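You operate a simulated robot arm through the tools that you are given. There is no shell and no other tool. Be economical: measure what you need, move in short steps, check, and stop when the job is done.

Carry out the task below with a simulated robot arm. There is one attempt and no reset: what you move stays moved.

TASK
Press the pier three button two times.

It is judged by the outcome, as a careful person would: the job done as asked, and still so three seconds after it is handed in. It fails if anything else is knocked over, pushed out of place, dropped, spilled or broken.

THE ROBOT
A 7-joint arm with a two-finger parallel gripper, fixed in place. Base frame: the origin is at the foot of the arm, x ahead of it, y to its left, z up. Lengths are in mm, angles in rad, forces in N, time in s.
Its first joint turns from -1.152 to 1.152 rad. Payload 2.6 kg.
Tool frame: the origin (TCP) lies between the finger pads and is the grasp point; the fingertips stand 30 mm ahead of it; z points along the fingers, y is the line along which they close. The gripper opens to 94 mm. The fingers are 28 mm wide and 10 mm thick; the gripper's body (50 by 96 mm) begins 55 mm behind the TCP.
Orientation is that of the tool frame in the base frame, as a unit quaternion [w, x, y, z]. With the fingers straight down and closing along the base's y, the tool's x points along the base's -x, its y along +y and its z along -z.

THE INTERFACE
- The arm moves only by the tool drive_tool. Its arguments are lists of equal length, an entry for each row: "slide": the shift along the base's x, y, z in m, a list of three; "rot": the turn, a rotation vector about the base's x, y, z in rad, a list of three; "grip": the gripper command, from -1 (fully open) to 1 (shut), values between in proportion. In form: {"slide": [[dx, dy, dz], ...], "rot": [[wx, wy, wz], ...], "grip": [grip, ...]}. A call has 1 to 20 rows; each row shifts and turns the commanded pose from where the row before left it. A row lasts 0.2 s, in which the tool goes at most 50 mm and 0.15 rad; a call with a longer step from one row to the next is refused whole, and so is a gripper value outside its range. A pose out of reach is approached as far as the arm can. The call stops where the force on the tool passes 40 N (or 10 N more than at its start, if that is more) or the arm is blocked; 0.2 s more then pass. The fingers move at their own pace (about 72 mm/s each) and stop on an object; they squeeze with about 41 N. The grip force told is the motor's: it shows also when the fingers shut on nothing. Time passes only in rows, and 0.2 s behind the last, so rows that do not move let the fingers close. It gives the time, the measured TCP pose, the force on the tool (base axes), the opening and the grip force at its end, in the units of the frame above (readings bear some noise).
- Cameras (640 x 400 px; columns grow to the right, rows downward): "scene" is fixed at [43.9, 434.2, 570.6]; the picture's right is [-0.71, -0.71, 0.00], its down [-0.37, 0.37, -0.85] and it looks along [0.60, -0.60, -0.52] (base axes); focal length 363 px, centre (320, 200). "wrist" rides on the gripper at [-37, 0, -58] in the tool frame; the picture's right is [0.00, -1.00, 0.00], its down [0.97, 0.00, -0.24] and it looks along [0.24, 0.00, 0.97] (tool axes); focal length 218 px, centre (320, 200).
- grab_frame(camera): a new picture of that camera. No time passes.
- probe_pixels(camera, pixels): for up to 12 pixels [column, row] of the newest picture of that camera ("zoom" is the newest enlarged one), the place [x, y, z] in the base frame of the surface seen there, good to about 2 mm. No time passes.
- zoom(camera, box): a new picture of the part [left, top, right, bottom] of that camera's present view, enlarged. No time passes.
- finish_job(): hands the job in; it is judged then, once.

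Work in short steps. Measure before you move; look again where a grasp or a placing could have gone wrong, and mend it. You have 60 turns and 22 pictures in all, the two below and enlarged ones among them. Open the gripper and draw the arm clear of the work before you hand the job in, unless the task says otherwise; then end with one line.

The tools are called after ">>>" as name(argument=value, ...) on one line, values as JSON. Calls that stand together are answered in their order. drive_tool: Moves the arm, as the interface text tells. Its arguments: {"type":"object","properties":{"slide":{"type":"array"},"rot":{"type":"array"},"grip":{"type":"array"}},"required":["slide","rot","grip"]} The other tools are called the same way: grab_frame (camera) takes a picture; probe_pixels (camera, pixels) gives the place of the surface under pixels of a picture; zoom (camera, box) takes an enlarged picture of a part of a camera's view; finish_job () hands the job in.

At the start:

```text
t: 0.0
tool_pos: [342.1, 113.7, 371.2]
ee_rot: [0.001, -0.001, 1.0, -0.001]
wrist_force: [0.2, 0.9, -0.1]
opening: 94.1
grip_force: 0.1
```

scene: 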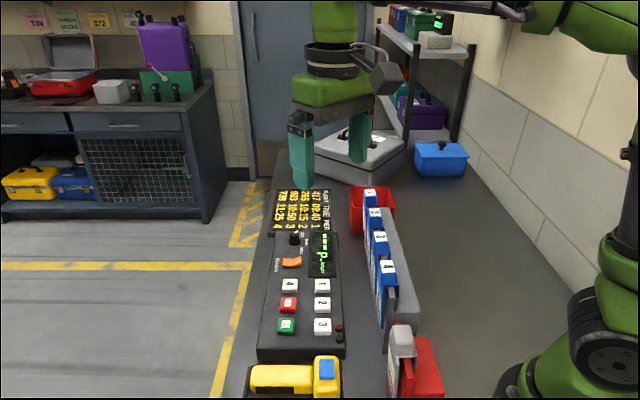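
wrist: 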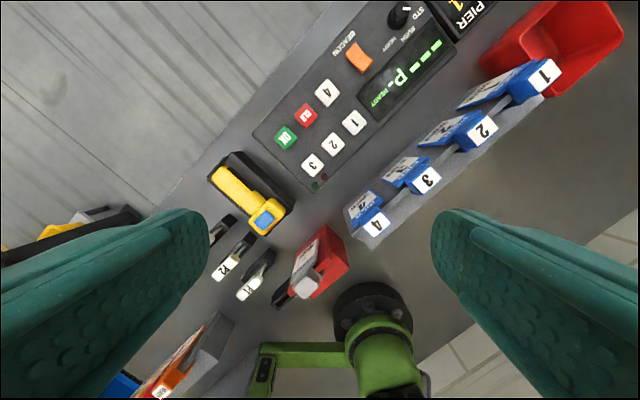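

I'll zoom in on the keypad (about columns 255-350, rows 180-360 in the scene) to identify the button marked 3.

>>> zoom(camera="scene", box=[240, 180, 440, 360])

>>> zoom(camera="wrist", box=[240, 0, 480, 200])

>>> probe_pixels(camera="wrist", pixels=[[312, 165], [333, 144], [353, 122], [326, 93], [305, 115], [285, 138], [300, 155], [318, 185], [265, 205], [330, 165], [400, 15], [400, 75]])

>>> probe_pixels(camera="scene", pixels=[[322, 325], [322, 303], [322, 285], [288, 326], [304, 340], [326, 366]])

```text
2.22 times, centred on (340, 270) of scene
```

zoom: 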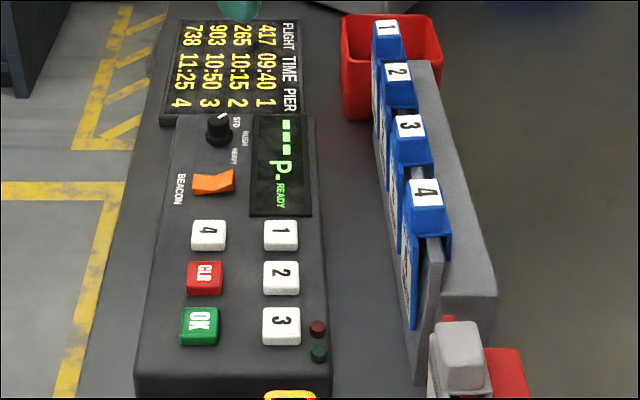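

```text
2.00 times, centred on (360, 100) of wrist
```

zoom: 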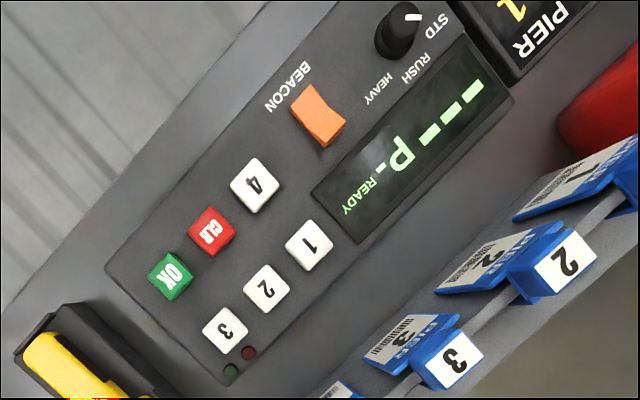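

```text
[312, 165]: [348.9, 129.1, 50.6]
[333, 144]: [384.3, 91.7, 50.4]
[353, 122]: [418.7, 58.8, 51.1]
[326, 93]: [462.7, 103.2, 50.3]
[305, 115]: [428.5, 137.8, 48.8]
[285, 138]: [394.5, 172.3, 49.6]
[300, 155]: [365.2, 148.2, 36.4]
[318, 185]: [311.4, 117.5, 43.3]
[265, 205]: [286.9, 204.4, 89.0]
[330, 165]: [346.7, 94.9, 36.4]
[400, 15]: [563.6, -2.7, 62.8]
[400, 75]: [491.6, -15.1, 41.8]
```

```text
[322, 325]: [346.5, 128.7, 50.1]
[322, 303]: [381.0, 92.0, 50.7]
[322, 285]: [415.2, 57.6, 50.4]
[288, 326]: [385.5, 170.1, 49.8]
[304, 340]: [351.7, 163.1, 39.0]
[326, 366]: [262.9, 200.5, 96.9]
```

Button "3" sits at about (348, 129) with its top at z≈50.5 (wrist pixel 312,165 and scene pixel 322,325 agree). I'll shut the fingers and move above it to z≈130, after checking the heights of the neighbours.

>>> probe_pixels(camera="scene", pixels=[[388, 266], [402, 335], [338, 328], [339, 338], [326, 362]])

>>> drive_tool(slide=[[0.0055, 0.015, 0], [0, 0, -0.03], [0, 0, -0.04], [0, 0, -0.04], [0, 0, -0.04], [0, 0, -0.04], [0, 0, -0.03], [0, 0, 0], [0, 0, 0]], rot=[[0, 0, 0], [0, 0, 0], [0, 0, 0], [0, 0, 0], [0, 0, 0], [0, 0, 0], [0, 0, 0], [0, 0, 0], [0, 0, 0]], grip=[1, 1, 1, 1, 1, 1, 1, 1, 1])

```text
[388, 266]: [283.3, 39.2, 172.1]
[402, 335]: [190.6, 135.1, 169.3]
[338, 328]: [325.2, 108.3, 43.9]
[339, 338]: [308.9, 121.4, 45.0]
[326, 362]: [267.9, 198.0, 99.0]
```

```text
t: 2.0
tool_pos: [349.2, 129.8, 150.9]
ee_rot: [0.001, 0.0, 1.0, 0.0]
wrist_force: [-0.5, -0.2, 1.1]
opening: 0.0
grip_force: 32.6
```

The tool is at (349, 130, 151) with fingers shut. I'll look at the clearances before descending.

>>> grab_frame(camera="scene")

>>> grab_frame(camera="wrist")

```text
17 pictures are left
```

scene: 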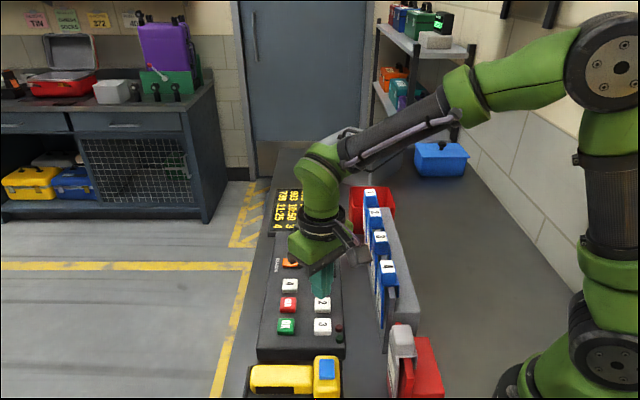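

```text
16 pictures are left
```

wrist: 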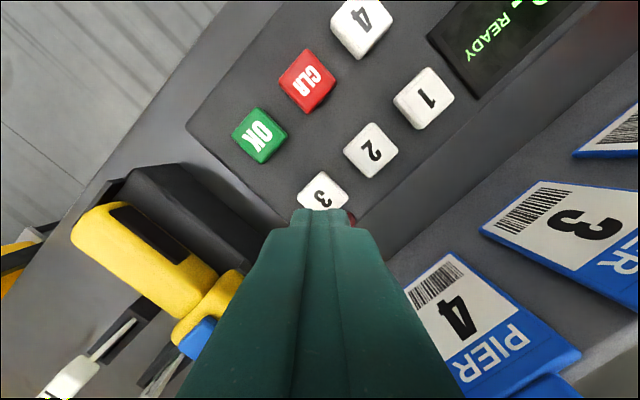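

The scene shows a block on the wrist at about (355,250), near the card rack. I'll measure it and the rack before descending.

>>> zoom(camera="scene", box=[270, 210, 430, 310])

>>> probe_pixels(camera="scene", pixels=[[355, 250], [362, 258], [345, 258], [370, 255], [372, 222], [380, 240], [388, 266], [377, 285], [320, 285], [352, 262]])

```text
4.00 times, centred on (350, 260) of scene
```

zoom: 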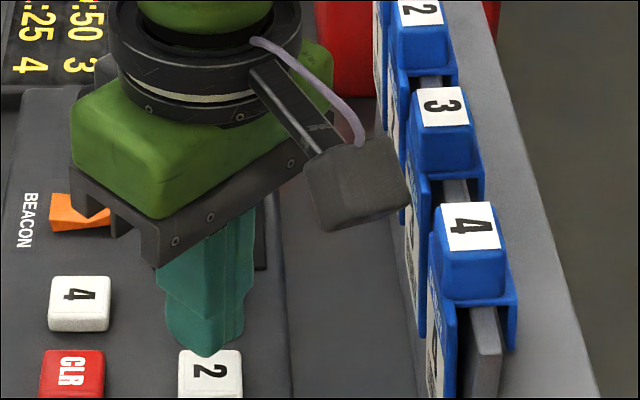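

```text
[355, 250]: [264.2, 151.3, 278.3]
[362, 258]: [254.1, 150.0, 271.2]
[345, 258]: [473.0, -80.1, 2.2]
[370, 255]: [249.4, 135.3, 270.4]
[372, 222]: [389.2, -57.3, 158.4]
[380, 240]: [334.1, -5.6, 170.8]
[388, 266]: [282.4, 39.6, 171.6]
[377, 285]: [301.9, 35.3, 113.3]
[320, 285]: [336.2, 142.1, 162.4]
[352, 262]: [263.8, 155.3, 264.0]
```

The camera block (x≈250, bottom z≈264) will stay at about z 190 at the press, clear of everything. I'll descend to just above the button.

>>> drive_tool(slide=[[-0.001, -0.001, -0.02], [0, 0, -0.02], [0, 0, -0.015], [0, 0, -0.008], [0, 0, 0]], rot=[[0, 0, 0], [0, 0, 0], [0, 0, 0], [0, 0, 0], [0, 0, 0]], grip=[1, 1, 1, 1, 1])

>>> zoom(camera="scene", box=[240, 220, 400, 360])

```text
t: 3.2
tool_pos: [346.6, 127.9, 89.5]
ee_rot: [0.0, 0.0, 1.0, 0.001]
wrist_force: [0.2, 0.0, -0.3]
opening: 0.0
grip_force: 32.9
```

```text
2.86 times, centred on (320, 290) of scene
```

zoom: 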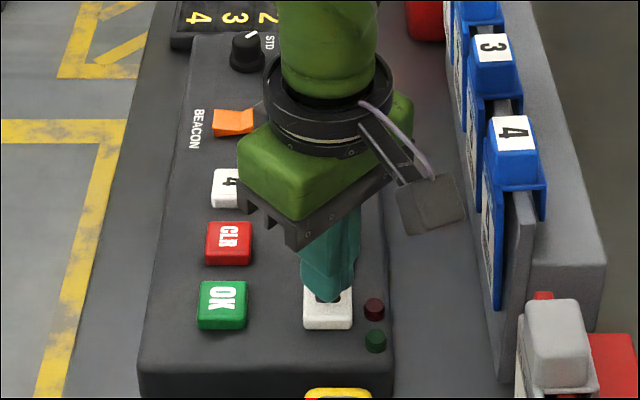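

The fingertips are centred over button 3, about 9 mm above it. I'll press in small steps and watch the force.

>>> drive_tool(slide=[[0, 0, -0.004], [0, 0, -0.003], [0, 0, -0.002], [0, 0, -0.001], [0, 0, -0.001], [0, 0, 0]], rot=[[0, 0, 0], [0, 0, 0], [0, 0, 0], [0, 0, 0], [0, 0, 0], [0, 0, 0]], grip=[1, 1, 1, 1, 1, 1])

>>> zoom(camera="scene", box=[240, 220, 400, 360])

```text
t: 4.6
tool_pos: [346.0, 126.7, 77.9]
ee_rot: [0.0, 0.0, 1.0, 0.0]
wrist_force: [0.0, 0.1, 1.3]
opening: 0.0
grip_force: 32.3
```

```text
2.86 times, centred on (320, 290) of scene
```

zoom: 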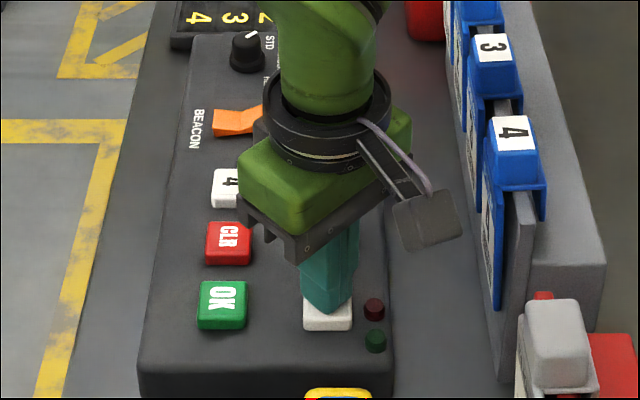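

The force is only 1.3 N, so this is first contact. I'll press deeper in 1 mm steps.

>>> drive_tool(slide=[[0.001, 0.001, -0.001], [0, 0, -0.001], [0, 0, 0]], rot=[[0, 0, 0], [0, 0, 0], [0, 0, 0]], grip=[1, 1, 1])

>>> grab_frame(camera="wrist")

```text
t: 5.4
tool_pos: [348.8, 129.3, 75.4]
ee_rot: [0.0, 0.0, 1.0, 0.0]
wrist_force: [0.1, -2.0, 1.7]
opening: 0.1
grip_force: 32.8
```

```text
12 pictures are left
```

wrist: 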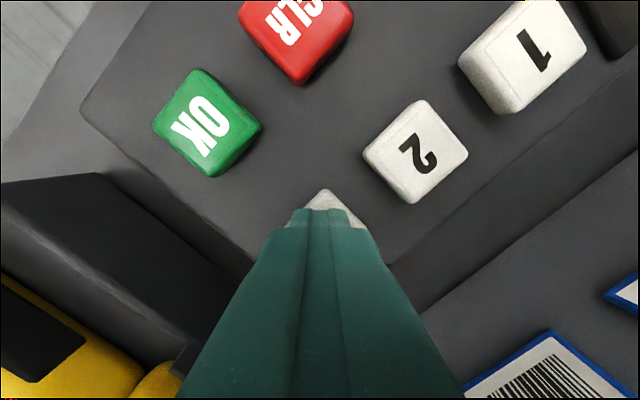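

The button is being depressed (tip at z≈45) with a light spring. I'll continue until it bottoms out or the force rises.

>>> drive_tool(slide=[[0, 0, -0.001], [0, 0, -0.001], [0, 0, 0]], rot=[[0, 0, 0], [0, 0, 0], [0, 0, 0]], grip=[1, 1, 1])

```text
t: 6.2
tool_pos: [348.0, 129.4, 74.3]
ee_rot: [0.0, 0.0, 1.0, 0.0]
wrist_force: [0.5, 1.5, 2.9]
opening: 0.0
grip_force: 33.0
```

The force is rising (2.9 N). I'll take one more small step to find the stop.

>>> drive_tool(slide=[[0, 0, -0.001], [0, 0, 0]], rot=[[0, 0, 0], [0, 0, 0]], grip=[1, 1])

```text
t: 6.8
tool_pos: [347.5, 130.1, 72.9]
ee_rot: [-0.001, 0.001, 1.0, 0.0]
wrist_force: [-0.1, -0.6, 7.7]
opening: 0.0
grip_force: 33.5
```

The force jumped to 7.7 N, so the button is at its stop. I'll lift straight up far enough to release it and read the display.

>>> drive_tool(slide=[[0, 0, 0.005], [0, 0, 0.015], [0, 0, 0.03], [0, 0, 0.04], [0, 0, 0.04], [0, 0, 0.04], [0, 0, 0]], rot=[[0, 0, 0], [0, 0, 0], [0, 0, 0], [0, 0, 0], [0, 0, 0], [0, 0, 0], [0, 0, 0]], grip=[1, 1, 1, 1, 1, 1, 1])

>>> grab_frame(camera="wrist")

```text
t: 8.4
tool_pos: [348.0, 129.8, 242.6]
ee_rot: [0.0, 0.001, 1.0, 0.0]
wrist_force: [-0.5, -0.4, -1.0]
opening: 0.0
grip_force: 33.5
```

```text
11 pictures are left
```

wrist: 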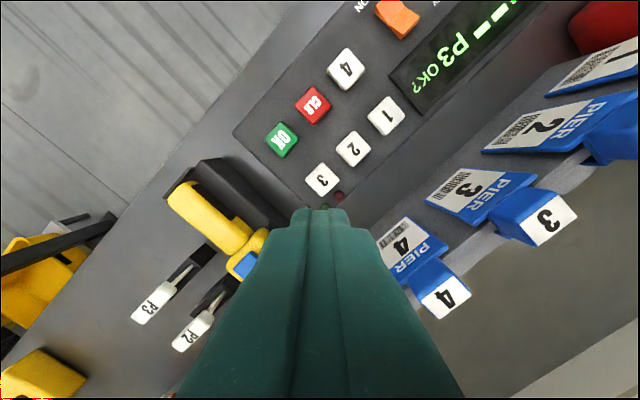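

The display now reads "P3 OK?", so the first press registered and the button has sprung back. I'll descend for the second press.

>>> drive_tool(slide=[[0, 0, -0.04], [0, 0, -0.04], [0, 0, -0.04], [0, 0, -0.025], [0, 0, -0.01], [0, 0, 0]], rot=[[0, 0, 0], [0, 0, 0], [0, 0, 0], [0, 0, 0], [0, 0, 0], [0, 0, 0]], grip=[1, 1, 1, 1, 1, 1])

>>> drive_tool(slide=[[0, 0, -0.004], [0, 0, -0.003], [0, 0, -0.003], [0, 0, -0.002], [0, 0, -0.001], [0, 0, 0]], rot=[[0, 0, 0], [0, 0, 0], [0, 0, 0], [0, 0, 0], [0, 0, 0], [0, 0, 0]], grip=[1, 1, 1, 1, 1, 1])

```text
t: 9.8
tool_pos: [349.4, 128.9, 88.7]
ee_rot: [0.001, 0.0, 1.0, 0.0]
wrist_force: [0.9, -0.7, 0.1]
opening: 0.1
grip_force: 33.2
```

```text
t: 11.2
tool_pos: [348.3, 129.1, 75.5]
ee_rot: [0.0, 0.0, 1.0, 0.0]
wrist_force: [0.5, -0.4, 1.2]
opening: 0.0
grip_force: 33.2
```

The tool is at z≈75.5 with 1.2 N. I'll go the remaining 2-3 mm to the stop.

>>> drive_tool(slide=[[0, 0, -0.001], [0, 0, -0.001], [0, 0, 0]], rot=[[0, 0, 0], [0, 0, 0], [0, 0, 0]], grip=[1, 1, 1])

```text
t: 12.0
tool_pos: [348.2, 128.9, 72.9]
ee_rot: [0.0, 0.0, 1.0, 0.0]
wrist_force: [-2.8, 0.2, 9.2]
opening: 0.0
grip_force: 33.6
```

It's at the stop again (9.2 N, z 72.9, the same as the first press). I'll lift clear and check.

>>> drive_tool(slide=[[0, 0, 0.005], [0, 0, 0.015], [0, 0, 0.03], [0, 0, 0.04], [0, 0, 0.04], [0, 0, 0.04], [0, 0, 0.04], [0, 0, 0.04], [0, 0, 0.04], [0, 0, 0], [0, 0, 0], [0, 0, 0], [0, 0, 0]], rot=[[0, 0, 0], [0, 0, 0], [0, 0, 0], [0, 0, 0], [0, 0, 0], [0, 0, 0], [0, 0, 0], [0, 0, 0], [0, 0, 0], [0, 0, 0], [0, 0, 0], [0, 0, 0], [0, 0, 0]], grip=[1, 1, 1, 1, 1, 1, 1, 1, -1, -1, -1, -1, -1])

>>> grab_frame(camera="wrist")

>>> grab_frame(camera="scene")

```text
t: 14.8
tool_pos: [348.1, 129.2, 361.8]
ee_rot: [0.0, 0.0, 1.0, 0.0]
wrist_force: [0.1, 0.2, 0.1]
opening: 94.0
grip_force: 0.1
```

```text
10 pictures are left
```

wrist: 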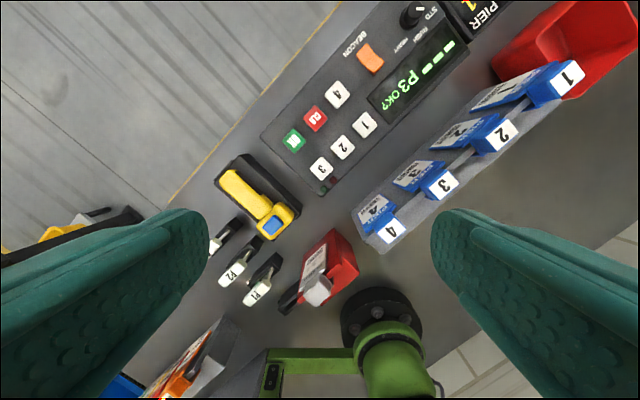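

```text
9 pictures are left
```

scene: 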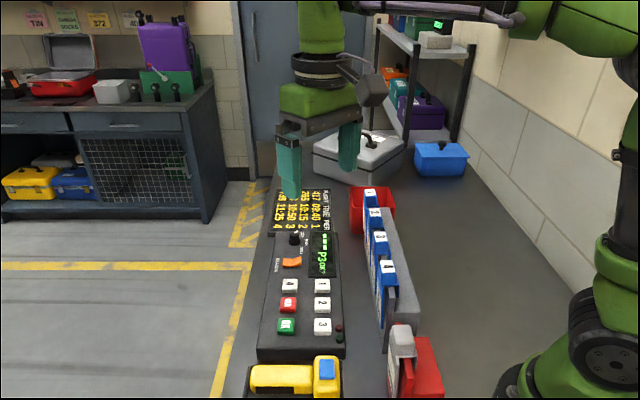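

The display shows "P3 OK?". Both presses reached the same stop and released, nothing else has moved, and the gripper is open and clear, so I'm handing the job in.

>>> finish_job()

```text
The job is handed in.
```

I pressed the pier three button twice, each time down to its stop and fully released. The display reads "P3 OK?" both after the first press and now, so it confirms pier three but can't show the second press by itself.
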